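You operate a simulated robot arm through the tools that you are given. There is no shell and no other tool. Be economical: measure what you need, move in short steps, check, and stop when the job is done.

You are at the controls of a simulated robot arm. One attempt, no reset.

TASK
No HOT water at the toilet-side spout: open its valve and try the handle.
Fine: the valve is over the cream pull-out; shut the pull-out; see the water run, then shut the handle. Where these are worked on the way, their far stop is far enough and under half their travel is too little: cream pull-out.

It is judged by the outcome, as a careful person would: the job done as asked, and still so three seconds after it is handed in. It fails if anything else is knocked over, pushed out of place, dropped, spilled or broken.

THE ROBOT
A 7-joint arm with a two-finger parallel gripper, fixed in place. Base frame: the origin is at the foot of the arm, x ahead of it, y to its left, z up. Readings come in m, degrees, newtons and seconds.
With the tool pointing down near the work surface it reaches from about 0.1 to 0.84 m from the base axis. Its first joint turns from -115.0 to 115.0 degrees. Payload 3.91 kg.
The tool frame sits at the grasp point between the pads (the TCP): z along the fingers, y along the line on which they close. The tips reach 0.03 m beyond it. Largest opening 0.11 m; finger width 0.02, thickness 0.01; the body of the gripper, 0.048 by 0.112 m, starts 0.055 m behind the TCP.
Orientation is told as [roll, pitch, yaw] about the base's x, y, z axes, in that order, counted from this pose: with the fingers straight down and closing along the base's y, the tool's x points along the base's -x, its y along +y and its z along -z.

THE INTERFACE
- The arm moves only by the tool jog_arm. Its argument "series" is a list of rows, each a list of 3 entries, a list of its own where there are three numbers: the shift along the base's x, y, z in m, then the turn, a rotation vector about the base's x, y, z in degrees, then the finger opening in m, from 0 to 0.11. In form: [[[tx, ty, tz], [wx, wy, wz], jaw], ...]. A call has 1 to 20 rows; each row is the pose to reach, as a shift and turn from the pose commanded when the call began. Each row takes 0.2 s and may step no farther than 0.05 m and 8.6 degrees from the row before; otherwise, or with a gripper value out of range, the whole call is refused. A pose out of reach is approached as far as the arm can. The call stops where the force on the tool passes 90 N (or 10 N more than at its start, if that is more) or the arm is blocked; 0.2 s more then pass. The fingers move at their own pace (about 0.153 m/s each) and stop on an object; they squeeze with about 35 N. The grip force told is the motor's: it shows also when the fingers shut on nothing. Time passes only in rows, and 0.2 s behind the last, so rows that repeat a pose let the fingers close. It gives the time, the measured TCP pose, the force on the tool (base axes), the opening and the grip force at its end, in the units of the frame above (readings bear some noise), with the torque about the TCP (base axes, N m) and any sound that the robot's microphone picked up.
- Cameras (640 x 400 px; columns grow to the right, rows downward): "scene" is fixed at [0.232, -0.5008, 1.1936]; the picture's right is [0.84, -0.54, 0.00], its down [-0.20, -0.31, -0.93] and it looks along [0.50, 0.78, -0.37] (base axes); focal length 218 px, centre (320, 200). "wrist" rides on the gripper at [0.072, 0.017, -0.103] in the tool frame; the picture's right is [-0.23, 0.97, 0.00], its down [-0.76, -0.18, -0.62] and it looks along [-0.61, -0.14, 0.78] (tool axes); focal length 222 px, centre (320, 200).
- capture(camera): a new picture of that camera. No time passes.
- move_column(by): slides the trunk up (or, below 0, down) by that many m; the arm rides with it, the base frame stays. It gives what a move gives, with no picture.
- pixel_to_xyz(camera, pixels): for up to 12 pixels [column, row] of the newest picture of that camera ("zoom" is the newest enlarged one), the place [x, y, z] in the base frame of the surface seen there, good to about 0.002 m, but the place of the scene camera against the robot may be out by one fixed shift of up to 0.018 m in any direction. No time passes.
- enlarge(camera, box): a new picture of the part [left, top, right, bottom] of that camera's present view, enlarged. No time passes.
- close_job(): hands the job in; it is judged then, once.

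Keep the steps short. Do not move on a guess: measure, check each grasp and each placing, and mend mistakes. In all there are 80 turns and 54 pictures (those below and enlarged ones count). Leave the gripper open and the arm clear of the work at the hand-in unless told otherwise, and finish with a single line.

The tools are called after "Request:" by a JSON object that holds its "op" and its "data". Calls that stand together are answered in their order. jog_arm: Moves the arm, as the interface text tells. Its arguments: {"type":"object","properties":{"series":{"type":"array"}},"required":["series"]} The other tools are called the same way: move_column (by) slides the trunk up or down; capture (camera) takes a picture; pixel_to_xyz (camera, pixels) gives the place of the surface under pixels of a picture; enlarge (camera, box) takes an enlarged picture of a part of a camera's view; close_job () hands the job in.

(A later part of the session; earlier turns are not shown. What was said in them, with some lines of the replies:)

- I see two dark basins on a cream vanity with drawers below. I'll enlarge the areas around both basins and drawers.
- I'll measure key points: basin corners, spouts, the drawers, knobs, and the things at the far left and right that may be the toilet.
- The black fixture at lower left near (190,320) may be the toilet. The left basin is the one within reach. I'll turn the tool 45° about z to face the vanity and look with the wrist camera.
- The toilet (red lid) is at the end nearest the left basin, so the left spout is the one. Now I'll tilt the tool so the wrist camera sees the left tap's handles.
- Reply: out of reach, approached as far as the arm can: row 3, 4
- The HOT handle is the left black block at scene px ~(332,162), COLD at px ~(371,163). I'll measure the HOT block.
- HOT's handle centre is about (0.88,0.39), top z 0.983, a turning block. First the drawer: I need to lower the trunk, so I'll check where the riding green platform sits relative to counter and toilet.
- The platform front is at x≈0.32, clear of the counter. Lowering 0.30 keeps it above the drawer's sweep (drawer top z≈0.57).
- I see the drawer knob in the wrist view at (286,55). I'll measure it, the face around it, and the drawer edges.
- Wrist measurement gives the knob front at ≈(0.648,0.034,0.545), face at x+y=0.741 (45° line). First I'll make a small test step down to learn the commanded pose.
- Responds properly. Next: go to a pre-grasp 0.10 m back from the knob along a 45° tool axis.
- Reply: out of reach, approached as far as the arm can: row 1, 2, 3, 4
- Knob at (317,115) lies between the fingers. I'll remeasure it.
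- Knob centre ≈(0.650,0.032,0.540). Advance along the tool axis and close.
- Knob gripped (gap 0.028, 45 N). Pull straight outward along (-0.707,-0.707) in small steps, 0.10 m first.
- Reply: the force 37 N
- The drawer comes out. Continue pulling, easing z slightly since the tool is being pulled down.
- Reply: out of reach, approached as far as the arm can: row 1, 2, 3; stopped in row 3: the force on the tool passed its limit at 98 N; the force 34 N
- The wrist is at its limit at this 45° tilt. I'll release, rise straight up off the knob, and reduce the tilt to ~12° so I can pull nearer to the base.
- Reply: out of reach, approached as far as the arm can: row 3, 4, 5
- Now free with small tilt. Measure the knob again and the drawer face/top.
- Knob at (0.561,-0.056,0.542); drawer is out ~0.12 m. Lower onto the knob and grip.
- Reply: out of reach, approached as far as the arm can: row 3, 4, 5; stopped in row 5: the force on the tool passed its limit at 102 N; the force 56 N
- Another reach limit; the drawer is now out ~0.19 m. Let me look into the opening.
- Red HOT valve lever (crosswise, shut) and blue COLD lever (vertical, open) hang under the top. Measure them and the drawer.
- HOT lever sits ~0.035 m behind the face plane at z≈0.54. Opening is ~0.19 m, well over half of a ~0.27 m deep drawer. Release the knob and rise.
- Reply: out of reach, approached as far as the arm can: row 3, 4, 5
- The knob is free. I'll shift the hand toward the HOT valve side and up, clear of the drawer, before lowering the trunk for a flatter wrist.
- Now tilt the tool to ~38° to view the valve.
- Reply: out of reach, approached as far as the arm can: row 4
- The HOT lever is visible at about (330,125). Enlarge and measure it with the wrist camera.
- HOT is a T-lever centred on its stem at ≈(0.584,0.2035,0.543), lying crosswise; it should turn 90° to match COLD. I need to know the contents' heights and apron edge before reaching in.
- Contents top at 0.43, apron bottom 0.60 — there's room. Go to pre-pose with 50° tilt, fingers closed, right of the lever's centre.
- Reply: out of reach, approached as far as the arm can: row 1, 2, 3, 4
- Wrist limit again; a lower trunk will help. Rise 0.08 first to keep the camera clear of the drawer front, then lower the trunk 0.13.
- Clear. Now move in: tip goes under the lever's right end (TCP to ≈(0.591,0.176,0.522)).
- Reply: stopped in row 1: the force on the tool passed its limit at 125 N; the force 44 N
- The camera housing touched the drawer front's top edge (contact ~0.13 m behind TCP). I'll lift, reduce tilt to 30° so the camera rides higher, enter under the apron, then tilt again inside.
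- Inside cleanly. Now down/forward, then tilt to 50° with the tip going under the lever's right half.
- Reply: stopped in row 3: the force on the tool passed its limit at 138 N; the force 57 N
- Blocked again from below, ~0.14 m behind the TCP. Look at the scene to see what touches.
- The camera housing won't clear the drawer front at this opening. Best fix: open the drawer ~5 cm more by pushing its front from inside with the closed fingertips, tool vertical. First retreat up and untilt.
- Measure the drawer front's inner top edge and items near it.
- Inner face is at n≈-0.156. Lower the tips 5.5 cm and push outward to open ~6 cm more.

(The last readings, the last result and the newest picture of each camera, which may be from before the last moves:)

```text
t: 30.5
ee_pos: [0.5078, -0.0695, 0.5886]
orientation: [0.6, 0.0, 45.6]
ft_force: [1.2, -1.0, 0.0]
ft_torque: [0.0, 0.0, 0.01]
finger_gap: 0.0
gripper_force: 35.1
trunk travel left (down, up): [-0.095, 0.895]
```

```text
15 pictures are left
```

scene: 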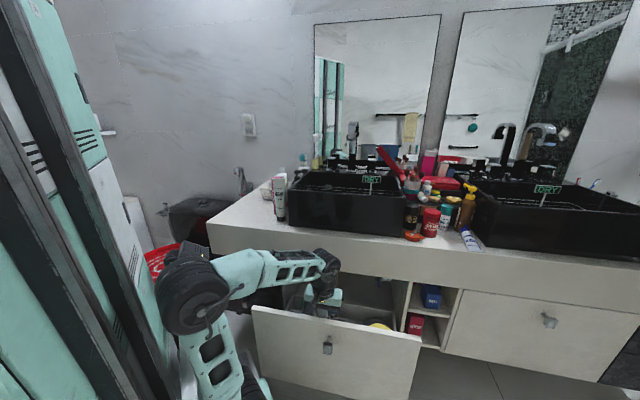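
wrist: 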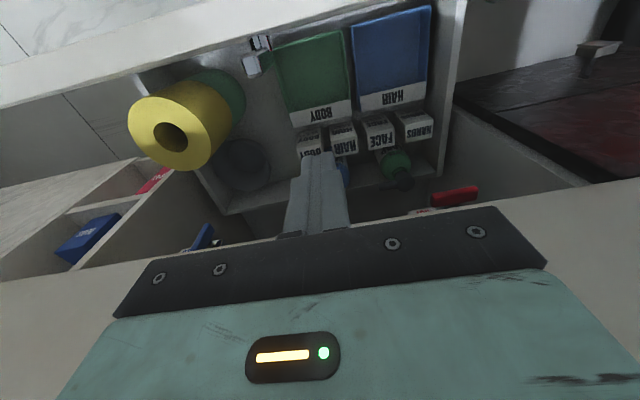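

Drawer now ~0.245 m open, smooth. Now move inside toward the HOT valve, tilting to 50°.

Request:
{"op": "jog_arm", "data": {"series": [[[0.02, 0.03, 0.015], [0, 0, 0], 0.0], [[0.04, 0.06, 0.015], [0, 0, 0], 0.0], [[0.04, 0.095, 0.015], [5.5, -5.5, 0], 0.0], [[0.04, 0.13, 0.015], [11, -11, 0], 0.0], [[0.04, 0.165, 0.015], [16.5, -16.5, 0], 0.0], [[0.036, 0.195, 0.015], [22, -22, 0], 0.0], [[0.036, 0.196, 0.012], [27.5, -27.5, 0], 0.0], [[0.036, 0.196, 0.012], [32, -32, 0], 0.0], [[0.036, 0.196, 0.012], [35.3, -35.3, 0], 0.0]]}}

Request:
{"op": "capture", "data": {"camera": "wrist"}}

```text
t: 32.5
ee_pos: [0.5458, 0.125, 0.6004]
orientation: [0.0, -50.1, 45.9]
ft_force: [1.0, -0.1, 0.5]
ft_torque: [0.01, 0.0, 0.04]
finger_gap: 0.0002
gripper_force: 34.9
trunk travel left (down, up): [-0.095, 0.895]
```

```text
14 pictures are left
```

wrist: 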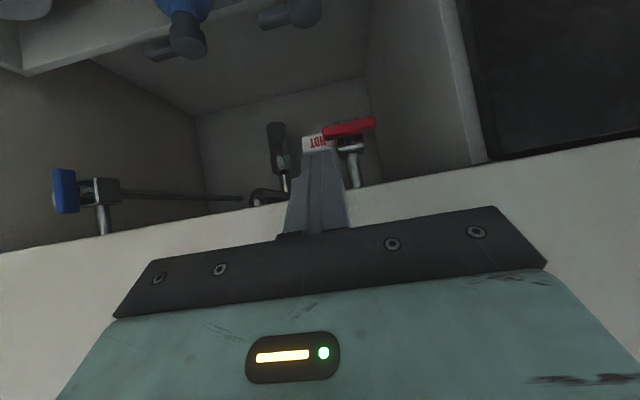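

Good. Move the tip down, then in under the lever's right end.

Request:
{"op": "jog_arm", "data": {"series": [[[0.008, 0.012, -0.03], [0, 0, 0], 0.0], [[0.014, 0.019, -0.06], [0, 0, 0], 0.0], [[0.022, 0.028, -0.078], [0, 0, 0], 0.0], [[0.034, 0.04, -0.078], [0, 0, 0], 0.0], [[0.045, 0.051, -0.078], [0, 0, 0], 0.0]]}}

Request:
{"op": "capture", "data": {"camera": "wrist"}}

```text
t: 33.7
ee_pos: [0.5899, 0.1765, 0.5217]
orientation: [0.1, -50.0, 45.8]
ft_force: [0.0, 0.2, 1.0]
ft_torque: [0.02, 0.0, -0.01]
finger_gap: 0.0
gripper_force: 35.4
out of reach, approached as far as the arm can: row 1
trunk travel left (down, up): [-0.095, 0.895]
```

```text
13 pictures are left
```

wrist: 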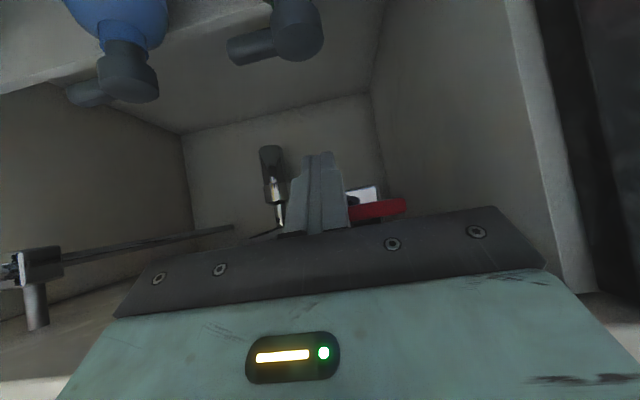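

In place without contact; finger is below the lever's right part. Push up gently in small steps.

Request:
{"op": "jog_arm", "data": {"series": [[[0, 0, 0.005], [0, 0, 0], 0.0], [[0, 0, 0.009], [0, 0, 0], 0.0], [[0, 0, 0.013], [0, 0, 0], 0.0], [[0, 0, 0.017], [0, 0, 0], 0.0]]}}

Request:
{"op": "enlarge", "data": {"camera": "wrist", "box": [240, 130, 440, 255]}}

```text
t: 34.9
ee_pos: [0.5846, 0.1709, 0.5257]
orientation: [0.2, -47.7, 45.5]
ft_force: [-6.4, -5.9, -14.4]
ft_torque: [0.77, -0.4, -0.17]
finger_gap: 0.0
gripper_force: 35.1
trunk travel left (down, up): [-0.095, 0.895]
stopped in row 4: the force on the tool passed its limit at 91 N (the readings are from after the stop); the commanded pose is now the measured one
```

```text
3.20 times, centred on (340, 192) of wrist
```

zoom: 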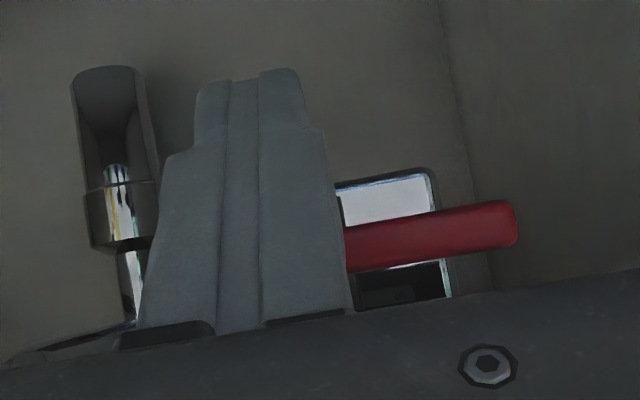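

No rotation: likely its stop is that way (force hit 91 N). Retreat down, shift below to the lever's left end, to try the other direction.

Request:
{"op": "jog_arm", "data": {"series": [[[0, 0, -0.008], [1.5, -1.5, 0], 0.0], [[-0.01, 0.012, -0.008], [1.5, -1.5, 0], 0.0], [[-0.02, 0.026, -0.006], [1.5, -1.5, 0], 0.0], [[-0.0278, 0.0393, -0.0045], [1.6, -1.6, 0], 0.0]]}}

Request:
{"op": "jog_arm", "data": {"series": [[[0, 0, 0.004], [0, 0, 0], 0.0], [[0, 0, 0.007], [0, 0, 0], 0.0], [[0, 0, 0.01], [0, 0, 0], 0.0], [[0, 0, 0.013], [0, 0, 0], 0.0], [[0, 0, 0.016], [0, 0, 0], 0.0]]}}

Request:
{"op": "enlarge", "data": {"camera": "wrist", "box": [200, 110, 440, 255]}}

```text
t: 35.9
ee_pos: [0.5591, 0.2093, 0.5231]
orientation: [0.3, -50.0, 45.2]
ft_force: [-4.2, -18.1, -13.8]
ft_torque: [1.8, -0.35, -0.04]
finger_gap: 0.0
gripper_force: 35.2
trunk travel left (down, up): [-0.095, 0.895]
```

```text
t: 37.1
ee_pos: [0.5517, 0.2051, 0.5275]
orientation: [-0.3, -48.0, 45.9]
ft_force: [-5.6, -4.3, -12.1]
ft_torque: [0.59, -0.41, -0.14]
finger_gap: 0.0
gripper_force: 34.8
trunk travel left (down, up): [-0.095, 0.895]
stopped in row 5: the force on the tool passed its limit at 91 N (the readings are from after the stop); the commanded pose is now the measured one
```

```text
2.67 times, centred on (320, 182) of wrist
```

zoom: 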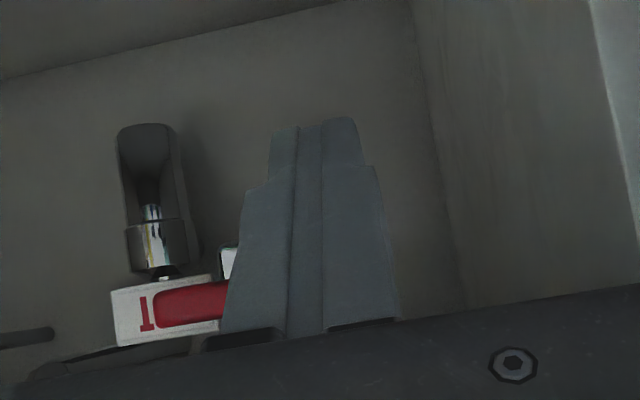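

The contact torque (≈0.06 m behind TCP) shows the palm was touching the apron edge, not the lever being stuck. With the drawer wider I can use a flatter 62° tilt. Retreat, re-tilt, return under the right end.

Request:
{"op": "jog_arm", "data": {"series": [[[0, 0, -0.008], [0, 0, 0], 0.0], [[-0.015, -0.015, -0.008], [0, 0, 0], 0.0], [[0.0, -0.03, -0.006], [3.5, -3.5, 0], 0.0], [[0.019, -0.049, -0.006], [7, -7, 0], 0.0], [[0.019, -0.049, -0.006], [9.9, -9.9, 0], 0.0], [[0.028, -0.04, -0.006], [9.9, -9.9, 0], 0.0], [[0.0363, -0.0316, -0.0055], [9.9, -9.9, 0], 0.0]]}}

Request:
{"op": "capture", "data": {"camera": "wrist"}}

```text
t: 38.7
ee_pos: [0.5889, 0.1744, 0.5208]
orientation: [-0.5, -62.4, 46.1]
ft_force: [0.5, 0.5, 0.3]
ft_torque: [-0.02, 0.01, 0.01]
finger_gap: 0.0
gripper_force: 35.2
trunk travel left (down, up): [-0.095, 0.895]
```

```text
10 pictures are left
```

wrist: 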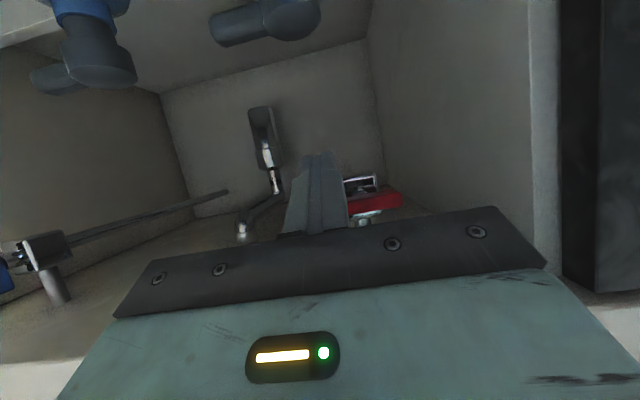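

Reached with no contact. Push up in small steps and read the force (no picture).

Request:
{"op": "jog_arm", "data": {"series": [[[0, 0, 0.006], [0, 0, 0], 0.0], [[0, 0, 0.011], [0, 0, 0], 0.0], [[0, 0, 0.015], [0, 0, 0], 0.0], [[0, 0, 0.018], [0, 0, 0], 0.0], [[0, 0, 0.02], [0, 0, 0], 0.0]]}}

```text
t: 39.9
ee_pos: [0.5892, 0.1733, 0.5402]
orientation: [-0.7, -62.1, 46.1]
ft_force: [-6.4, -12.9, -5.1]
ft_torque: [-0.08, 0.04, 0.01]
finger_gap: 0.0
gripper_force: 35.1
trunk travel left (down, up): [-0.095, 0.895]
```

It moves with light force. Continue upward another 1.4 cm.

Request:
{"op": "jog_arm", "data": {"series": [[[0, 0, 0.004], [0, 0, 0], 0.0], [[0, 0, 0.008], [0, 0, 0], 0.0], [[0, 0, 0.011], [0, 0, 0], 0.0], [[0, 0, 0.014], [0, 0, 0], 0.0]]}}

Request:
{"op": "enlarge", "data": {"camera": "wrist", "box": [240, 100, 440, 240]}}

```text
t: 40.9
ee_pos: [0.5886, 0.1738, 0.5546]
orientation: [-0.7, -62.4, 46.3]
ft_force: [1.2, -0.4, 0.2]
ft_torque: [0.0, 0.0, -0.03]
finger_gap: 0.0
gripper_force: 34.8
trunk travel left (down, up): [-0.095, 0.895]
```

```text
2.86 times, centred on (340, 170) of wrist
```

zoom: 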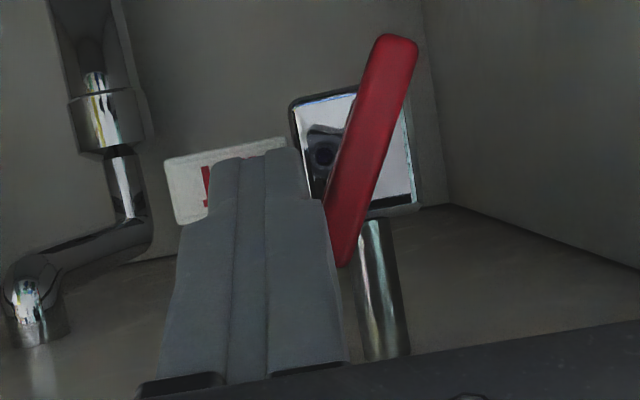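

The lever has turned ~65°. Finish: raise 1 cm more and nudge left against the upper end.

Request:
{"op": "jog_arm", "data": {"series": [[[0, 0, 0.005], [0, 0, 0], 0.0], [[0, 0, 0.01], [0, 0, 0], 0.0], [[-0.002, 0.002, 0.01], [0, 0, 0], 0.0], [[-0.004, 0.004, 0.01], [0, 0, 0], 0.0], [[-0.006, 0.006, 0.01], [0, 0, 0], 0.0], [[-0.008, 0.008, 0.01], [0, 0, 0], 0.0]]}}

```text
t: 42.3
ee_pos: [0.5823, 0.1812, 0.566]
orientation: [-0.5, -62.5, 45.8]
ft_force: [14.2, -5.9, 1.3]
ft_torque: [-0.02, -0.11, -0.42]
finger_gap: 0.0002
gripper_force: 35.1
trunk travel left (down, up): [-0.095, 0.895]
```

Lateral resistance ~15 N, near its stop. Back off slightly and check.

Request:
{"op": "jog_arm", "data": {"series": [[[-0.0015, 0.0015, 0], [0, 0, 0], 0.0], [[-0.003, 0.003, 0], [0, 0, 0], 0.0], [[0.006, -0.006, -0.005], [0, 0, 0], 0.0], [[0.012, -0.012, -0.03], [0, 0, 0], 0.0]]}}

Request:
{"op": "enlarge", "data": {"camera": "wrist", "box": [240, 100, 440, 240]}}

```text
t: 43.3
ee_pos: [0.5922, 0.1691, 0.5342]
orientation: [-0.8, -62.3, 46.5]
ft_force: [0.3, -0.5, 0.0]
ft_torque: [0.01, -0.03, -0.01]
finger_gap: 0.0004
gripper_force: 35.3
trunk travel left (down, up): [-0.095, 0.895]
```

```text
2.86 times, centred on (340, 170) of wrist
```

zoom: 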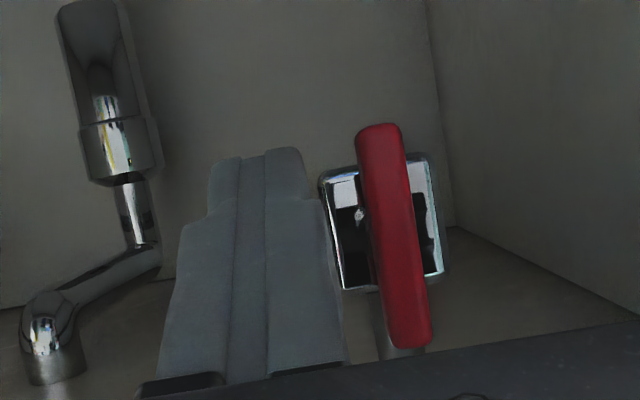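

The HOT lever is now aligned with its body, same as COLD: open. Withdraw: back out, up, and untilt to 30°.

Request:
{"op": "jog_arm", "data": {"series": [[[-0.02, -0.02, 0.008], [0, 0, 0], 0.0], [[-0.04, -0.04, 0.025], [0, 0, 0], 0.0], [[-0.04, -0.04, 0.07], [0, 0, 0], 0.0], [[-0.04, -0.04, 0.115], [-4, 4, 0], 0.0], [[-0.04, -0.04, 0.15], [-9, 9, 0], 0.0], [[-0.04, -0.04, 0.18], [-14, 14, 0], 0.0], [[-0.045, -0.045, 0.19], [-19, 19, 0], 0.0], [[-0.05, -0.05, 0.19], [-22.6, 22.6, 0], 0.0]]}}

Request:
{"op": "jog_arm", "data": {"series": [[[-0.008, -0.04, 0], [0, 0, 0], 0.0], [[-0.016, -0.08, 0], [0, 0, 0], 0.0], [[-0.024, -0.12, 0], [0, 0, 0], 0.0], [[-0.032, -0.16, 0], [0, 0, 0], 0.0], [[-0.04, -0.2, 0], [0, 0, 0], 0.0], [[-0.044, -0.24, 0], [0, 0, 0], 0.0], [[-0.048, -0.28, 0], [0, 0, 0], 0.0]]}}

Request:
{"op": "capture", "data": {"camera": "wrist"}}

```text
t: 44.4
ee_pos: [0.5552, 0.1377, 0.6526]
orientation: [8.2, -60.0, 37.3]
ft_force: [-8.6, -6.9, 1.2]
ft_torque: [-0.09, -0.03, 0.08]
finger_gap: 0.0
gripper_force: 35.2
out of reach, approached as far as the arm can: row 2, 4
trunk travel left (down, up): [-0.095, 0.895]
stopped in row 5: the force on the tool passed its limit at 184 N (the readings are from after the stop); the commanded pose is now the measured one
```

```text
t: 46.0
ee_pos: [0.5098, -0.146, 0.6513]
orientation: [8.4, -60.0, 37.4]
ft_force: [-0.4, 0.3, 0.2]
ft_torque: [0.0, 0.01, -0.05]
finger_gap: 0.0
gripper_force: 35.3
out of reach, approached as far as the arm can: row 1, 2, 3, 4, 5, 6, 7
trunk travel left (down, up): [-0.095, 0.895]
```

```text
7 pictures are left
```

wrist: 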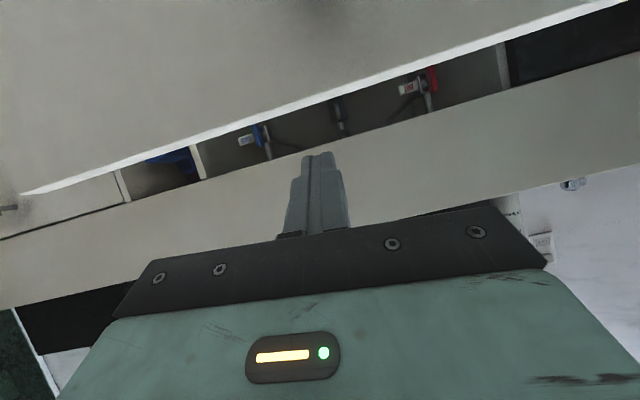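

That exit brushed something hard (apron, likely) and the arm limit skewed the wrist; now it's free above the drawer front, which is still open. Restore orientation to about 30° tilt, slightly outward.

Request:
{"op": "jog_arm", "data": {"series": [[[-0.004, -0.004, 0.02], [-6, 4.6, 0], 0.0], [[-0.008, -0.008, 0.03], [-12, 9.2, 0], 0.0], [[-0.012, -0.012, 0.03], [-18, 14, 0], 0.0], [[-0.016, -0.016, 0.03], [-24.5, 18.6, 0.3], 0.0]]}}

Request:
{"op": "capture", "data": {"camera": "scene"}}

Request:
{"op": "pixel_to_xyz", "data": {"camera": "scene", "pixels": [[400, 334], [418, 338], [327, 346], [256, 308], [300, 316], [280, 345], [335, 162]]}}

```text
t: 47.0
ee_pos: [0.5236, -0.1731, 0.6396]
orientation: [-0.9, -29.7, 44.2]
ft_force: [-0.6, 0.2, 0.0]
ft_torque: [0.0, 0.02, -0.01]
finger_gap: 0.0
gripper_force: 35.0
out of reach, approached as far as the arm can: row 1, 2, 3, 4
trunk travel left (down, up): [-0.095, 0.895]
```

```text
6 pictures are left
```

scene: 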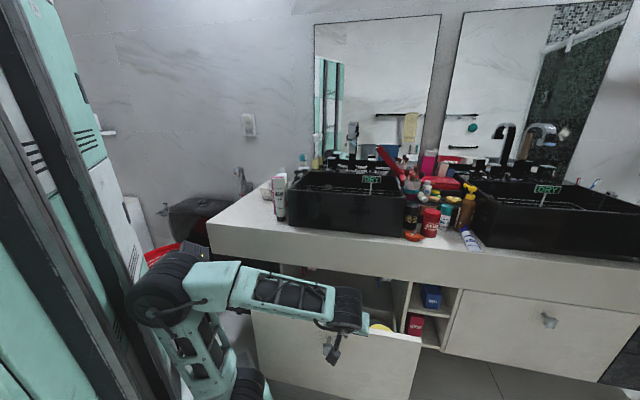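

```text
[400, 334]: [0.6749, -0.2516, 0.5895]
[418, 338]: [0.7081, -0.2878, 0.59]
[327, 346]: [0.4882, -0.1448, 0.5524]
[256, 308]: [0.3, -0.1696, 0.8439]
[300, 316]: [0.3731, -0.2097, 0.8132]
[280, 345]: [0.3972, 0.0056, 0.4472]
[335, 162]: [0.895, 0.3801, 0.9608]
```

Tips are ~2 cm outside the drawer front. Reduce tilt to ~15° for reach and descend beside the knob.

Request:
{"op": "jog_arm", "data": {"series": [[[-0.002, -0.002, 0], [-5.3, 5.3, 0], 0.0], [[-0.004, -0.004, 0], [-10.6, 10.6, 0], 0.0], [[-0.004, -0.004, -0.03], [-10.6, 10.6, 0], 0.0], [[-0.004, -0.004, -0.055], [-10.6, 10.6, 0], 0.0], [[-0.004, -0.004, -0.075], [-10.6, 10.6, 0], 0.0]]}}

```text
t: 48.2
ee_pos: [0.5185, -0.1758, 0.5652]
orientation: [-1.0, -14.9, 44.1]
ft_force: [0.2, -0.6, -0.3]
ft_torque: [0.03, 0.0, 0.02]
finger_gap: 0.0001
gripper_force: 35.1
trunk travel left (down, up): [-0.095, 0.895]
```

In place. Push the drawer shut: 0.2 m inward, increasing tilt to 30° along the way.

Request:
{"op": "jog_arm", "data": {"series": [[[0.014, 0.014, 0], [0, 0, 0], 0.0], [[0.028, 0.028, 0], [0, 0, 0], 0.0], [[0.042, 0.042, 0], [0, 0, 0], 0.0], [[0.056, 0.056, 0], [0, 0, 0], 0.0], [[0.07, 0.07, 0], [2, -2, 0], 0.0], [[0.084, 0.084, 0], [4, -4, 0], 0.0], [[0.098, 0.098, 0], [6, -6, 0], 0.0], [[0.112, 0.112, 0], [8, -8, 0], 0.0], [[0.126, 0.126, 0], [10.6, -10.6, 0], 0.0], [[0.14, 0.14, 0], [10.6, -10.6, 0], 0.0]]}}

```text
t: 50.4
ee_pos: [0.6586, -0.0352, 0.5637]
orientation: [-0.8, -29.8, 44.2]
ft_force: [0.9, -0.1, -0.1]
ft_torque: [0.06, 0.01, 0.02]
finger_gap: 0.0
gripper_force: 34.9
trunk travel left (down, up): [-0.095, 0.895]
```

Drawer front now at about n=-0.06. Push the rest in small steps.

Request:
{"op": "jog_arm", "data": {"series": [[[0.014, 0.014, 0], [0, 0, 0], 0.0], [[0.026, 0.026, 0], [0, 0, 0], 0.0], [[0.035, 0.035, 0], [0, 0, 0], 0.0], [[0.039, 0.039, 0], [0, 0, 0], 0.0], [[0.041, 0.041, 0], [0, 0, 0], 0.0], [[0.043, 0.043, 0], [0, 0, 0], 0.0], [[0.045, 0.045, 0], [0, 0, 0], 0.0]]}}

```text
t: 52.0
ee_pos: [0.7009, 0.007, 0.5628]
orientation: [-0.8, -29.6, 44.0]
ft_force: [-40.7, -26.6, 11.1]
ft_torque: [-0.54, 0.51, 0.25]
finger_gap: 0.0
gripper_force: 34.9
trunk travel left (down, up): [-0.095, 0.895]
```

Drawer hits its closed stop (TCP n matches face at 0). Back away 0.13 m, then raise the trunk; meanwhile measure the handle's neighbours from the last scene picture.

Request:
{"op": "jog_arm", "data": {"series": [[[-0.02, -0.02, 0], [0, 0, 0], 0.0], [[-0.05, -0.05, 0], [0, 0, 0], 0.0], [[-0.08, -0.08, 0], [0, 0, 0], 0.0], [[-0.095, -0.095, 0.02], [0, 0, 0], 0.0]]}}

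Request:
{"op": "pixel_to_xyz", "data": {"camera": "scene", "pixels": [[371, 179], [371, 175], [317, 160], [317, 166], [351, 125], [353, 133], [352, 145], [300, 173], [312, 171], [345, 177], [330, 185], [305, 193]]}}

```text
t: 53.0
ee_pos: [0.6063, -0.0832, 0.583]
orientation: [-0.8, -30.0, 44.2]
ft_force: [0.7, 0.6, 0.5]
ft_torque: [0.01, -0.01, 0.02]
finger_gap: 0.0
gripper_force: 34.8
trunk travel left (down, up): [-0.095, 0.895]
```

```text
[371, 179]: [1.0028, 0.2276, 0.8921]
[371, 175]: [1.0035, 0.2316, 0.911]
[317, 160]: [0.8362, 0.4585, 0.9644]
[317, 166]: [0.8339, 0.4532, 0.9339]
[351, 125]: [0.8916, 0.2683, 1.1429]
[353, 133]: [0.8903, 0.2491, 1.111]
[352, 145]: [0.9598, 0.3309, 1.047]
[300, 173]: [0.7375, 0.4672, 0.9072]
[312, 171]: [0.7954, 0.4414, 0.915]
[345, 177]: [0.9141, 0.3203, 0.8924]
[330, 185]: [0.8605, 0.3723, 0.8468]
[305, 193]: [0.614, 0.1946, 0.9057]
```

Neighbours: cup 8 cm left, spout 10 cm right, rim z≈0.90. Raise the trunk 0.58.

Request:
{"op": "move_column", "data": {"by": 0.58}}

```text
refused: 0.58 is not a number from -0.4 to 0.4
```

Request:
{"op": "move_column", "data": {"by": 0.3}}

Request:
{"op": "move_column", "data": {"by": 0.28}}

```text
t: 56.0
ee_pos: [0.6068, -0.0843, 0.8825]
orientation: [-0.7, -29.7, 44.2]
ft_force: [0.1, 0.4, -0.4]
ft_torque: [-0.03, 0.02, 0.0]
finger_gap: 0.0001
gripper_force: 35.0
trunk travel left (down, up): [-0.395, 0.595]
```

```text
t: 58.9
ee_pos: [0.6065, -0.0849, 1.1633]
orientation: [-0.8, -29.8, 44.1]
ft_force: [-0.2, 0.0, -0.5]
ft_torque: [0.01, 0.04, 0.01]
finger_gap: 0.0002
gripper_force: 35.1
trunk travel left (down, up): [-0.675, 0.315]
```

Now move left at safe distance from the spout and tilt to 60°, to a pose 17 cm short of the HOT handle.

Request:
{"op": "jog_arm", "data": {"series": [[[0, 0.045, 0], [0, 0, 0], 0.0], [[0, 0.09, 0], [2.5, -2.5, 0], 0.0], [[0, 0.135, 0], [5, -5, 0], 0.0], [[0.01, 0.18, 0], [8, -8, 0], 0.0], [[0.02, 0.225, 0], [11, -11, 0], 0.0], [[0.035, 0.265, -0.01], [14, -14, 0], 0.0], [[0.055, 0.3, -0.03], [17, -17, 0.3], 0.0], [[0.075, 0.33, -0.055], [20, -20, 0.5], 0.0], [[0.0935, 0.351, -0.083], [21.5, -21.5, 0.9], 0.0]]}}

Request:
{"op": "capture", "data": {"camera": "wrist"}}

```text
t: 60.9
ee_pos: [0.6996, 0.2675, 1.0787]
orientation: [-0.5, -60.3, 44.6]
ft_force: [0.1, -1.4, 0.0]
ft_torque: [0.01, 0.01, 0.07]
finger_gap: 0.0004
gripper_force: 34.8
trunk travel left (down, up): [-0.675, 0.315]
```

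```text
5 pictures are left
```

wrist: 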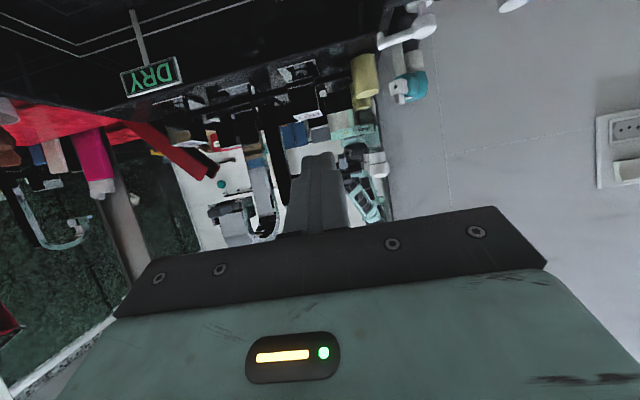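

Reached. HOT block at about (300,97) with its white label at (305,115). Measure.

Request:
{"op": "pixel_to_xyz", "data": {"camera": "wrist", "pixels": [[305, 115], [298, 116], [317, 113], [297, 95], [286, 97], [310, 95], [300, 75], [312, 103], [322, 95], [365, 70], [360, 90], [278, 95]]}}

```text
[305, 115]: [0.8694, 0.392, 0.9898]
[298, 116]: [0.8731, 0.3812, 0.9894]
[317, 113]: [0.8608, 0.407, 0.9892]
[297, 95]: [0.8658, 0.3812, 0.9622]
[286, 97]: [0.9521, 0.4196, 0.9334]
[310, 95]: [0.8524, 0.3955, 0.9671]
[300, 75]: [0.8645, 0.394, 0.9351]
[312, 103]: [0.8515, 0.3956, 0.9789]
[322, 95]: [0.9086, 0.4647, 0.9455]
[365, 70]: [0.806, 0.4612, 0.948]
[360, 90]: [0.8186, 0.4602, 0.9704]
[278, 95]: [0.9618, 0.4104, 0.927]
```

Block: front face x+y≈1.247, top 0.99, centre ≈(0.872,0.402). Approach to the left of its front-left corner with closed fingers.

Request:
{"op": "jog_arm", "data": {"series": [[[0.025, 0.028, -0.025], [0, 0, 0], 0.0], [[0.05, 0.055, -0.05], [0, 0, 0], 0.0], [[0.07, 0.078, -0.08], [0, 0, 0], 0.0], [[0.087, 0.0965, -0.101], [0, 0, 0], 0.0], [[0.105, 0.114, -0.101], [0, 0, 0], 0.0], [[0.1225, 0.1315, -0.101], [0, 0, 0], 0.0]]}}

```text
t: 62.2
ee_pos: [0.8261, 0.3983, 0.9782]
orientation: [-0.4, -60.3, 44.7]
ft_force: [0.2, -0.4, 0.2]
ft_torque: [-0.02, 0.01, 0.0]
finger_gap: 0.0001
gripper_force: 35.4
trunk travel left (down, up): [-0.675, 0.315]
```

No contact yet. Swipe right (should turn it counter-clockwise) 1.4 cm and read forces.

Request:
{"op": "jog_arm", "data": {"series": [[[0.002, -0.002, 0], [0, 0, 0], 0.0], [[0.004, -0.004, 0], [0, 0, 0], 0.0], [[0.006, -0.006, 0], [0, 0, 0], 0.0], [[0.008, -0.008, 0], [0, 0, 0], 0.0], [[0.01, -0.01, 0], [0, 0, 0], 0.0]]}}

```text
t: 63.5
ee_pos: [0.8269, 0.3934, 0.9785]
orientation: [-0.2, -60.3, 45.3]
ft_force: [-28.0, 14.4, -0.4]
ft_torque: [0.1, 0.21, 0.87]
finger_gap: 0.0
gripper_force: 35.2
trunk travel left (down, up): [-0.675, 0.315]
```

Blocked at ~31 N: that seems the shut stop. Back off, go round the front to the right-hand corner for the clockwise direction.

Request:
{"op": "jog_arm", "data": {"series": [[[-0.004, 0.004, 0], [0, 0, 0], 0.0], [[-0.03, -0.022, 0], [0, 0, 0], 0.0], [[-0.04, -0.04, 0], [0, 0, 0], 0.0], [[-0.02, -0.06, 0], [0, 0, 0], 0.0], [[0.005, -0.085, 0], [0, 0, 0], 0.0], [[0.025, -0.065, 0], [0, 0, 0], 0.0], [[0.0435, -0.0465, 0], [0, 0, 0], 0.0]]}}

```text
t: 65.0
ee_pos: [0.8738, 0.3397, 0.977]
orientation: [-0.4, -60.3, 44.7]
ft_force: [0.0, 0.1, 0.1]
ft_torque: [-0.01, 0.01, -0.01]
finger_gap: 0.0001
gripper_force: 34.8
trunk travel left (down, up): [-0.675, 0.315]
```

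Free on the right side. Move 4 mm in and swipe left in small steps.

Request:
{"op": "jog_arm", "data": {"series": [[[0.004, 0.004, 0], [0, 0, 0], 0.0], [[-0.002, 0.01, 0], [0, 0, 0], 0.0], [[-0.007, 0.015, 0], [0, 0, 0], 0.0], [[-0.011, 0.019, 0], [0, 0, 0], 0.0], [[-0.014, 0.022, 0], [0, 0, 0], 0.0], [[-0.017, 0.025, 0], [0, 0, 0], 0.0]]}}

```text
t: 66.5
ee_pos: [0.8682, 0.3512, 0.9778]
orientation: [-1.6, -60.0, 44.2]
ft_force: [20.7, -48.8, -1.3]
ft_torque: [-0.38, -0.1, -1.36]
finger_gap: 0.0001
gripper_force: 35.3
trunk travel left (down, up): [-0.675, 0.315]
```

53 N and no turn yet. Take one close look at the block and contact.

Request:
{"op": "enlarge", "data": {"camera": "wrist", "box": [230, 80, 410, 240]}}

```text
2.50 times, centred on (320, 160) of wrist
```

zoom: 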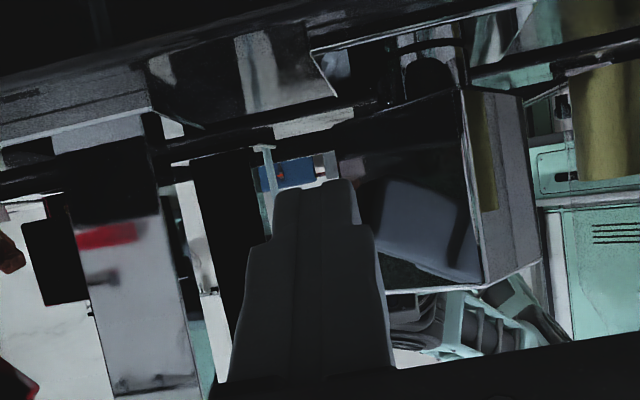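

The block appears turned slightly CCW already; my contact was too near its axis (little leverage). Return to the left side with less overlap so the finger bears near the corner, and swipe right.

Request:
{"op": "jog_arm", "data": {"series": [[[0.006, -0.006, 0], [0, 0, 0], 0.0], [[-0.01, -0.022, 0], [0, 0, 0], 0.0], [[-0.024, -0.036, 0], [0, 0, 0], 0.0], [[-0.046, -0.014, 0], [0, 0, 0], 0.0], [[-0.068, 0.0077, 0], [0, 0, 0], 0.0], [[-0.058, 0.0177, 0], [0, 0, 0], 0.0], [[-0.049, 0.027, 0], [0, 0, 0], 0.0], [[-0.049, 0.027, 0], [0, 0, 0], 0.0]]}}

```text
t: 68.2
ee_pos: [0.8099, 0.3944, 0.9781]
orientation: [-0.3, -60.3, 44.6]
ft_force: [0.6, 0.8, -0.1]
ft_torque: [0.03, 0.0, 0.01]
finger_gap: 0.0
gripper_force: 34.5
trunk travel left (down, up): [-0.675, 0.315]
```

At (0.810,0.394). Swipe right 3 cm in small steps with slight inward correction.

Request:
{"op": "jog_arm", "data": {"series": [[[0.0045, -0.0015, 0], [0, 0, 0], 0.0], [[0.0075, -0.0045, 0], [0, 0, 0], 0.0], [[0.0105, -0.0075, 0], [0, 0, 0], 0.0], [[0.0135, -0.0105, 0], [0, 0, 0], 0.0], [[0.0165, -0.0135, 0], [0, 0, 0], 0.0], [[0.0195, -0.0165, 0], [0, 0, 0], 0.0]]}}

```text
t: 69.7
ee_pos: [0.8205, 0.3841, 0.9788]
orientation: [0.3, -60.1, 45.2]
ft_force: [-69.4, -3.0, 0.9]
ft_torque: [0.02, 0.52, 0.92]
finger_gap: 0.0003
gripper_force: 34.8
trunk travel left (down, up): [-0.675, 0.315]
```

Let me spend one picture on the tap area to judge the block's angle and whether water runs.

Request:
{"op": "enlarge", "data": {"camera": "scene", "box": [305, 115, 395, 190]}}

```text
5.33 times, centred on (350, 152) of scene
```

zoom: 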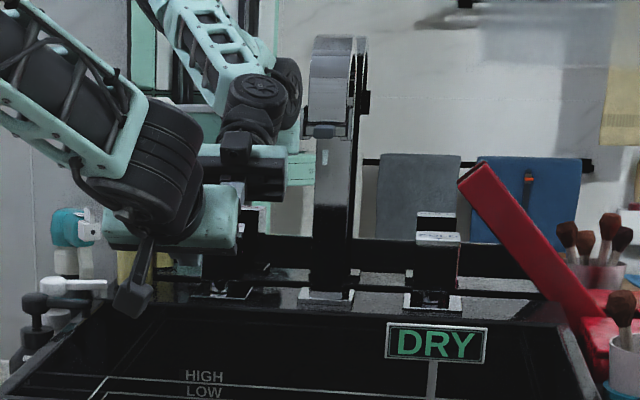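

No water yet; the handle is hidden by the hand. A proper two-finger grip gives far better torque both ways. Back off, open, and straddle the block.

Request:
{"op": "jog_arm", "data": {"series": [[[-0.006, 0.006, 0], [0, 0, 0], 0.0], [[-0.035, -0.015, 0], [0, 0, 0], 0.0], [[-0.053, -0.027, 0], [0, 0, 0], 0.0], [[-0.033, -0.047, 0], [0, 0, 0], 0.04], [[-0.033, -0.047, 0], [0, 0, 0], 0.08], [[-0.033, -0.047, 0], [0, 0, 0], 0.08], [[-0.015, -0.029, 0], [0, 0, 0], 0.08], [[0.005, -0.009, 0], [0, 0, 0], 0.08], [[0.023, 0.009, 0], [0, 0, 0], 0.08]]}}

```text
t: 71.7
ee_pos: [0.8547, 0.3874, 0.9793]
orientation: [-0.4, -60.2, 44.8]
ft_force: [-0.2, -0.7, 0.3]
ft_torque: [-0.03, -0.02, -0.02]
finger_gap: 0.0801
gripper_force: 0.1
trunk travel left (down, up): [-0.675, 0.315]
```

Straddling without contact. Close on the block.

Request:
{"op": "jog_arm", "data": {"series": [[[0, 0, 0], [0, 0, 0], 0.04], [[0, 0, 0], [0, 0, 0], 0.0], [[0, 0, 0], [0, 0, 0], 0.0]]}}

```text
t: 72.5
ee_pos: [0.8552, 0.3818, 0.9781]
orientation: [-0.6, -60.2, 44.6]
ft_force: [-6.6, -33.2, 1.8]
ft_torque: [-0.01, 0.29, -0.52]
finger_gap: 0.05
gripper_force: 45.3
trunk travel left (down, up): [-0.675, 0.315]
```

Gap 0.050 shows the block stands ~22° turned CCW and stiff, so CCW is the way it gave. Better leverage: poke inward on the right end of its front face with closed fingers. Reposition there.

Request:
{"op": "jog_arm", "data": {"series": [[[0, 0, 0], [0, 0, 0], 0.08], [[0, 0, 0], [0, 0, 0], 0.08], [[-0.025, -0.025, 0], [0, 0, 0], 0.08], [[-0.05, -0.05, 0], [0, 0, 0], 0.08], [[-0.04, -0.061, 0], [0, 0, 0], 0.03], [[-0.03, -0.072, 0], [0, 0, 0], 0.0], [[-0.03, -0.072, 0], [0, 0, 0], 0.0], [[-0.0023, -0.0447, 0], [0, 0, 0], 0.0]]}}

Request:
{"op": "jog_arm", "data": {"series": [[[0.006, 0.006, 0], [0, 0, 0], 0.0], [[0.01, 0.01, 0], [0, 0, 0], 0.0], [[0.014, 0.014, 0], [0, 0, 0], 0.0], [[0.017, 0.017, 0], [0, 0, 0], 0.0]]}}

```text
t: 74.2
ee_pos: [0.8519, 0.3445, 0.9809]
orientation: [-0.4, -60.3, 44.9]
ft_force: [0.5, -0.5, 0.4]
ft_torque: [-0.02, -0.03, -0.02]
finger_gap: 0.0
gripper_force: 35.0
trunk travel left (down, up): [-0.675, 0.315]
```

```text
t: 75.2
ee_pos: [0.8702, 0.3556, 0.98]
orientation: [-0.6, -60.1, 44.5]
ft_force: [7.6, -13.3, 2.9]
ft_torque: [-0.01, -0.12, -0.43]
finger_gap: 0.0
gripper_force: 35.5
trunk travel left (down, up): [-0.675, 0.315]
```

The tip slid beside the corner. Back out, shift 6 mm left, poke again.

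Request:
{"op": "jog_arm", "data": {"series": [[[-0.01, -0.01, 0], [0, 0, 0], 0.0], [[-0.022, -0.022, 0], [0, 0, 0], 0.0], [[-0.0265, -0.0175, 0], [0, 0, 0], 0.0], [[-0.0165, -0.0075, 0], [0, 0, 0], 0.0], [[-0.0125, -0.0035, 0], [0, 0, 0], 0.0], [[-0.0095, -0.0005, 0], [0, 0, 0], 0.0]]}}

```text
t: 76.7
ee_pos: [0.86, 0.3539, 0.9788]
orientation: [-0.6, -60.1, 44.6]
ft_force: [-0.5, -18.0, -1.0]
ft_torque: [-0.17, 0.03, -0.25]
finger_gap: 0.0
gripper_force: 35.1
trunk travel left (down, up): [-0.675, 0.315]
```

Contact on the corner with inward resistance. Continue poking in small steps.

Request:
{"op": "jog_arm", "data": {"series": [[[0.002, 0.003, 0], [0, 0, 0], 0.0], [[0.004, 0.006, 0], [0, 0, 0], 0.0], [[0.006, 0.009, 0], [0, 0, 0], 0.0], [[0.008, 0.012, 0], [0, 0, 0], 0.0]]}}

```text
t: 77.7
ee_pos: [0.8715, 0.3592, 0.9801]
orientation: [-1.3, -60.1, 44.5]
ft_force: [0.2, -51.6, 3.0]
ft_torque: [0.23, 0.05, -0.02]
finger_gap: 0.0
gripper_force: 35.6
trunk travel left (down, up): [-0.675, 0.315]
```

The normals suggest the block is near 45° now. I'll back off 7 cm and take one close look.

Request:
{"op": "jog_arm", "data": {"series": [[[-0.01, -0.014, 0], [0, 0, 0], 0.0], [[-0.035, -0.04, 0.01], [0, 0, 0], 0.0], [[-0.065, -0.06, 0.03], [0, 0, 0], 0.0], [[-0.09, -0.075, 0.055], [0, 0, 0], 0.0]]}}

Request:
{"op": "enlarge", "data": {"camera": "wrist", "box": [250, 50, 390, 150]}}

```text
t: 78.7
ee_pos: [0.7761, 0.2973, 1.0347]
orientation: [-0.3, -60.3, 44.8]
ft_force: [0.8, 0.6, -0.7]
ft_torque: [0.0, -0.02, 0.02]
finger_gap: 0.0
gripper_force: 34.7
trunk travel left (down, up): [-0.675, 0.315]
```

```text
4.00 times, centred on (320, 100) of wrist
```

zoom: 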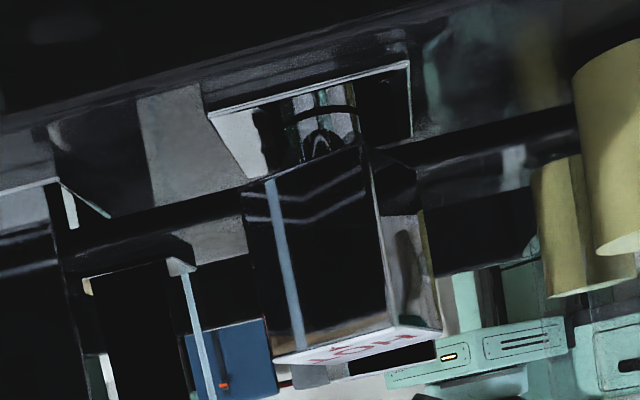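

Measure the block's top edges to get its exact angle and centre.

Request:
{"op": "pixel_to_xyz", "data": {"camera": "zoom", "pixels": [[280, 361], [387, 328], [435, 330], [330, 345], [265, 270], [320, 260], [370, 250], [395, 270], [425, 300], [345, 360], [400, 345], [310, 130]]}}

```text
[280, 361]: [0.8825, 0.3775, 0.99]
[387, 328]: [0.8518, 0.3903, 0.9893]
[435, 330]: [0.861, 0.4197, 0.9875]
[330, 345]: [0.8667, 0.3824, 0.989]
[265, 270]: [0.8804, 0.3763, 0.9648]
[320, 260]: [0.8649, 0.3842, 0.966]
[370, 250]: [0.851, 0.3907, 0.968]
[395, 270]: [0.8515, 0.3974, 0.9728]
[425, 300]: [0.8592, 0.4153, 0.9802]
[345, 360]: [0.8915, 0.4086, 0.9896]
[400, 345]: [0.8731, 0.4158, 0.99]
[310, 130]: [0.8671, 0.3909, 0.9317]
```

Exact: block turned 20° CCW from square, centre (0.874,0.4005); my first swipe moved it, it is just stiff (~0.5–0.6 N·m) and needs more push. Return to the left-front corner with proper overlap.

Request:
{"op": "jog_arm", "data": {"series": [[[0.0, 0.03, -0.02], [0, 0, 0], 0.0], [[0.005, 0.055, -0.045], [0, 0, 0], 0.0], [[0.014, 0.07, -0.057], [0, 0, 0], 0.0], [[0.028, 0.084, -0.057], [0, 0, 0], 0.0], [[0.041, 0.097, -0.057], [0, 0, 0], 0.0], [[0.041, 0.097, -0.057], [0, 0, 0], 0.0]]}}

```text
t: 80.0
ee_pos: [0.8151, 0.3936, 0.9762]
orientation: [-0.4, -60.3, 44.6]
ft_force: [-0.6, 0.3, -0.5]
ft_torque: [0.01, 0.01, -0.02]
finger_gap: 0.0001
gripper_force: 35.3
trunk travel left (down, up): [-0.675, 0.315]
```

Now swipe right with a longer commanded stroke (the 90 N limit protects).

Request:
{"op": "jog_arm", "data": {"series": [[[0.006, -0.003, 0], [0, 0, 0], 0.0], [[0.01, -0.007, 0], [0, 0, 0], 0.0], [[0.013, -0.01, 0], [0, 0, 0], 0.0], [[0.016, -0.013, 0], [0, 0, 0], 0.0], [[0.019, -0.016, 0], [0, 0, 0], 0.0], [[0.022, -0.019, 0], [0, 0, 0], 0.0], [[0.025, -0.022, 0], [0, 0, 0], 0.0], [[0.028, -0.025, 0], [0, 0, 0], 0.0], [[0.031, -0.028, 0], [0, 0, 0], 0.0]]}}

```text
t: 81.6
ee_pos: [0.8265, 0.3911, 0.9766]
orientation: [1.5, -60.3, 45.3]
ft_force: [-21.2, 6.6, 10.7]
ft_torque: [0.21, -0.17, 0.59]
finger_gap: 0.0
gripper_force: 35.3
trunk travel left (down, up): [-0.675, 0.315]
stopped in row 7: the force on the tool passed its limit at 91 N (the readings are from after the stop); the commanded pose is now the measured one
```

That reached 91 N by wedging without turning; it may be a stop. Test clockwise properly: poke the front-left corner straight inward.

Request:
{"op": "jog_arm", "data": {"series": [[[-0.005, 0.005, 0], [0, 0, 0], 0.0], [[-0.028, -0.02, 0], [0, 0, 0], 0.0], [[-0.0177, -0.0303, 0], [0, 0, 0], 0.0], [[-0.008, -0.0206, 0], [0, 0, 0], 0.0], [[-0.002, -0.0146, 0], [0, 0, 0], 0.0], [[0.002, -0.0106, 0], [0, 0, 0], 0.0], [[0.005, -0.0076, 0], [0, 0, 0], 0.0], [[0.008, -0.0046, 0], [0, 0, 0], 0.0], [[0.011, -0.0016, 0], [0, 0, 0], 0.0]]}}

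```text
t: 83.3
ee_pos: [0.8282, 0.3762, 0.9739]
orientation: [1.3, -59.8, 45.3]
ft_force: [-68.0, -47.6, 26.0]
ft_torque: [0.06, -0.34, 0.47]
finger_gap: 0.0
gripper_force: 35.1
trunk travel left (down, up): [-0.675, 0.315]
stopped in row 8: the force on the tool passed its limit at 101 N (the readings are from after the stop); the commanded pose is now the measured one
```

The geometry of that poke jams by friction. CCW seems at its stop (~20°), so opening is likely clockwise. I'll grip the block aligned with it (yaw +20°) and twist clockwise. First back off, yaw, open.

Request:
{"op": "jog_arm", "data": {"series": [[[-0.015, -0.015, 0], [0, 0, 0], 0.0], [[-0.038, -0.038, 0], [0, 0, 0], 0.03], [[-0.02, -0.05, 0.002], [0, 0, 7], 0.06], [[-0.005, -0.054, 0.003], [0, 0, 14], 0.08], [[0.0086, -0.0554, 0.003], [0, 0, 20], 0.08], [[0.018, -0.035, 0.003], [0, 0, 20], 0.08], [[0.028, -0.014, 0.003], [0, 0, 20], 0.08], [[0.0382, 0.008, 0.003], [0, 0, 20], 0.08]]}}

Request:
{"op": "jog_arm", "data": {"series": [[[0, 0, 0], [0, 0, 0], 0.04], [[0, 0, 0], [0, 0, 0], 0.0], [[0, 0, 0], [0, 0, 0], 0.0]]}}

```text
t: 85.1
ee_pos: [0.8713, 0.3866, 0.9727]
orientation: [1.4, -59.6, 65.3]
ft_force: [-1.0, 0.5, -0.8]
ft_torque: [0.01, 0.0, 0.02]
finger_gap: 0.0801
gripper_force: 0.1
trunk travel left (down, up): [-0.675, 0.315]
```

```text
t: 85.9
ee_pos: [0.8689, 0.3876, 0.9723]
orientation: [1.4, -59.6, 65.3]
ft_force: [-16.4, 2.0, -3.1]
ft_torque: [0.0, -1.29, 0.18]
finger_gap: 0.0514
gripper_force: 44.9
trunk travel left (down, up): [-0.675, 0.315]
```

Gap 0.051 — the block isn't aligned with me, so the last poke did turn it clockwise. Keep the grip and twist clockwise 30° about its centre.

Request:
{"op": "jog_arm", "data": {"series": [[[-0.001, 0.0007, 0], [0, 0, -6], 0.0], [[-0.0025, 0.0015, 0], [0, 0, -12], 0.0], [[-0.0035, 0.0023, 0], [0, 0, -18], 0.0], [[-0.0048, 0.0035, 0], [0, 0, -24], 0.0], [[-0.0058, 0.0046, 0], [0, 0, -30], 0.0], [[-0.0058, 0.0046, 0], [0, 0, -30], 0.0]]}}

```text
t: 87.3
ee_pos: [0.8652, 0.3926, 0.9733]
orientation: [1.5, -59.6, 35.2]
ft_force: [-18.6, 4.1, -8.0]
ft_torque: [-0.01, -0.07, 2.55]
finger_gap: 0.0439
gripper_force: 45.0
trunk travel left (down, up): [-0.675, 0.315]
```

2.55 N·m resists clockwise: that's the shut stop. So counter-clockwise opens, just stiff. With this grip, twist counter-clockwise 34°.

Request:
{"op": "jog_arm", "data": {"series": [[[0.001, -0.001, 0], [0, 0, 7], 0.0], [[0.0025, -0.002, 0], [0, 0, 14], 0.0], [[0.004, -0.0035, 0], [0, 0, 21], 0.0], [[0.0055, -0.0045, 0], [0, 0, 28], 0.0], [[0.0065, -0.0055, 0], [0, 0, 34], 0.0], [[0.0065, -0.0055, 0], [0, 0, 34], 0.0]]}}

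```text
t: 88.7
ee_pos: [0.8708, 0.389, 0.9739]
orientation: [1.3, -59.7, 69.4]
ft_force: [17.3, 37.8, 0.9]
ft_torque: [-0.43, -1.03, -0.01]
finger_gap: 0.0402
gripper_force: 45.3
trunk travel left (down, up): [-0.675, 0.315]
```

Now aligned (gap 0.040, no residual torque): the block is at ~+24°. To go further beneath the spout safely I'll release, flatten the tilt to 78°, and regrip.

Request:
{"op": "jog_arm", "data": {"series": [[[0, 0, 0], [0, 0, 0], 0.06], [[0, 0, 0], [0, 0, 0], 0.06], [[-0.001, -0.002, -0.002], [5.6, -2.1, 0], 0.06], [[-0.002, -0.004, -0.004], [11.2, -4.2, 0], 0.06], [[-0.002, -0.005, -0.006], [16.8, -6.3, 0], 0.06], [[-0.002, -0.005, -0.006], [16.8, -6.3, 0], 0.03], [[-0.002, -0.005, -0.006], [16.8, -6.3, 0], 0.0], [[-0.002, -0.005, -0.006], [16.8, -6.3, 0], 0.0]]}}

```text
t: 90.5
ee_pos: [0.8671, 0.3821, 0.9644]
orientation: [1.7, -77.6, 69.0]
ft_force: [-13.7, -1.7, -6.3]
ft_torque: [0.31, -1.45, 0.28]
finger_gap: 0.0401
gripper_force: 44.9
trunk travel left (down, up): [-0.675, 0.315]
5 turns are left
```

Few turns remain. Twist counter-clockwise 28° more about the block's centre and hold, listening for water.

Request:
{"op": "jog_arm", "data": {"series": [[[0.0024, -0.0007, 0], [0, 0, 7], 0.0], [[0.0047, -0.0011, 0], [0, 0, 14], 0.0], [[0.0071, -0.0012, 0], [0, 0, 21], 0.0], [[0.0094, -0.001, 0], [0, 0, 28], 0.0], [[0.0094, -0.001, 0], [0, 0, 28], 0.0], [[0.0094, -0.001, 0], [0, 0, 28], 0.0], [[0.0094, -0.001, 0], [0, 0, 28], 0.0]]}}

Request:
{"op": "capture", "data": {"camera": "scene"}}

```text
t: 91.4
ee_pos: [0.8749, 0.3741, 0.9662]
orientation: [0.2, -77.4, 90.2]
ft_force: [50.1, 38.8, -17.4]
ft_torque: [-0.28, -0.5, -1.39]
finger_gap: 0.0399
gripper_force: 45.1
out of reach, approached as far as the arm can: row 3, 4
trunk travel left (down, up): [-0.675, 0.315]
stopped in row 4: the force on the tool passed its limit at 100 N (the readings are from after the stop); the commanded pose is now the measured one
```

```text
1 pictures are left
4 turns are left
```

scene: 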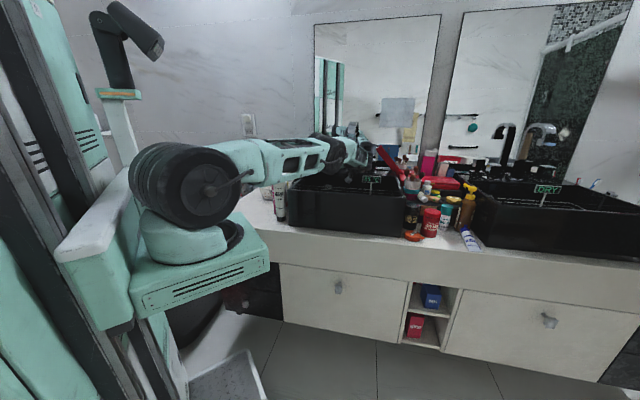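

The block followed to ~+45° (gap 0.040). Drawer is shut. Use the last picture on the basin to see if water runs.

Request:
{"op": "enlarge", "data": {"camera": "scene", "box": [330, 120, 410, 205]}}

```text
4.71 times, centred on (370, 162) of scene
3 turns are left
```

zoom: 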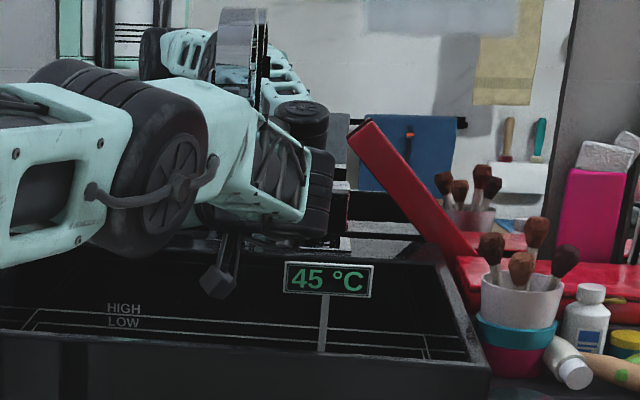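

The sign reads 45 °C: hot water is running. Now twist clockwise back to the shut stop and hold.

Request:
{"op": "jog_arm", "data": {"series": [[[-0.0032, 0.0001, 0], [0, 0, -7], 0.0], [[-0.0064, 0.0006, 0], [0, 0, -14], 0.0], [[-0.0096, 0.0014, 0], [0, 0, -21], 0.0], [[-0.0125, 0.0027, 0], [0, 0, -28], 0.0], [[-0.0153, 0.0043, 0], [0, 0, -35], 0.0], [[-0.0179, 0.0062, 0], [0, 0, -42], 0.0], [[-0.0202, 0.0084, 0], [0, 0, -49], 0.0], [[-0.0209, 0.0092, 0], [0, 0, -52], 0.0], [[-0.0209, 0.0092, 0], [0, 0, -52], 0.0], [[-0.0209, 0.0092, 0], [0, 0, -52], 0.0]]}}

```text
t: 93.6
ee_pos: [0.8511, 0.3774, 0.9695]
orientation: [0.4, -77.6, 45.2]
ft_force: [17.0, -15.4, 2.5]
ft_torque: [0.31, -0.45, -0.74]
finger_gap: 0.04
gripper_force: 44.9
out of reach, approached as far as the arm can: row 7, 8, 9, 10
trunk travel left (down, up): [-0.675, 0.315]
2 turns are left
```

Grip stayed aligned (gap 0.040) and the block is back at ~0° (square). To be sure it seats on the shut stop, regrip at a less flat tilt and twist 10° more clockwise, then release and withdraw.

Request:
{"op": "jog_arm", "data": {"series": [[[0, 0, 0], [0, 0, 0], 0.06], [[0, 0, 0], [0, 0, 0], 0.06], [[0.002, 0.002, 0.002], [-5.6, 5.6, 0], 0.06], [[0.004, 0.004, 0.004], [-11.3, 11.3, 0], 0.06], [[0.004, 0.004, 0.004], [-11.3, 11.3, 0], 0.03], [[0.004, 0.004, 0.004], [-11.3, 11.3, 0], 0.0], [[0.004, 0.004, 0.004], [-11.3, 11.3, 0], 0.0]]}}

Request:
{"op": "jog_arm", "data": {"series": [[[-0.0018, 0.0022, 0], [0, 0, -5], 0.0], [[-0.0033, 0.004, 0], [0, 0, -10], 0.0], [[-0.0033, 0.004, 0], [0, 0, -10], 0.0], [[-0.0033, 0.004, 0], [0, 0, -10], 0.0]]}}

Request:
{"op": "jog_arm", "data": {"series": [[[0, 0, 0], [0, 0, 0], 0.08], [[0, 0, 0], [0, 0, 0], 0.08], [[0, 0, 0], [0, 0, 0], 0.08], [[-0.025, -0.02, 0], [0, 0, 0], 0.08], [[-0.055, -0.045, 0.003], [0, 0, 0], 0.08], [[-0.085, -0.07, 0.02], [0, 0, 0], 0.08], [[-0.115, -0.095, 0.045], [0, 0, 0], 0.08], [[-0.145, -0.12, 0.075], [0, 0, 0], 0.08], [[-0.17, -0.145, 0.1], [0, 0, 0], 0.11]]}}

```text
t: 95.2
ee_pos: [0.8566, 0.3821, 0.9751]
orientation: [0.3, -61.7, 45.2]
ft_force: [18.1, -10.0, 6.7]
ft_torque: [-1.46, -0.23, -0.51]
finger_gap: 0.0399
gripper_force: 45.5
trunk travel left (down, up): [-0.675, 0.315]
```

```text
t: 96.2
ee_pos: [0.8548, 0.3863, 0.9744]
orientation: [0.3, -61.5, 35.1]
ft_force: [26.9, -17.3, 8.3]
ft_torque: [-0.23, -0.57, 1.16]
finger_gap: 0.043
gripper_force: 45.1
trunk travel left (down, up): [-0.675, 0.315]
```

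```text
t: 98.4
ee_pos: [0.7187, 0.1816, 1.0695]
orientation: [-0.2, -61.0, 28.6]
ft_force: [-0.3, 0.9, 0.0]
ft_torque: [0.0, 0.0, -0.01]
finger_gap: 0.1101
gripper_force: 0.1
trunk travel left (down, up): [-0.675, 0.315]
stopped in row 9: the arm was blocked; the commanded pose is now the measured one
1 turns are left
```

At yaw 35° the gap opened to 0.043 and the torque rose, so the block held against its shut stop. The gripper is open and reads no force, so I'm handing in.

Request:
{"op": "close_job", "data": {}}

```text
The job is handed in.
```

I opened the HOT valve under the left (toilet-side) basin, shut the cream pull-out and saw the water run (sign read 45 °C); I then turned the handle back to its shut stop, judged by grip and torque because no pictures were left, and handed in with the gripper open and no force on it, though the arm's last withdrawal step stopped as blocked and an earlier move out of the drawer hit something hard at 184 N.
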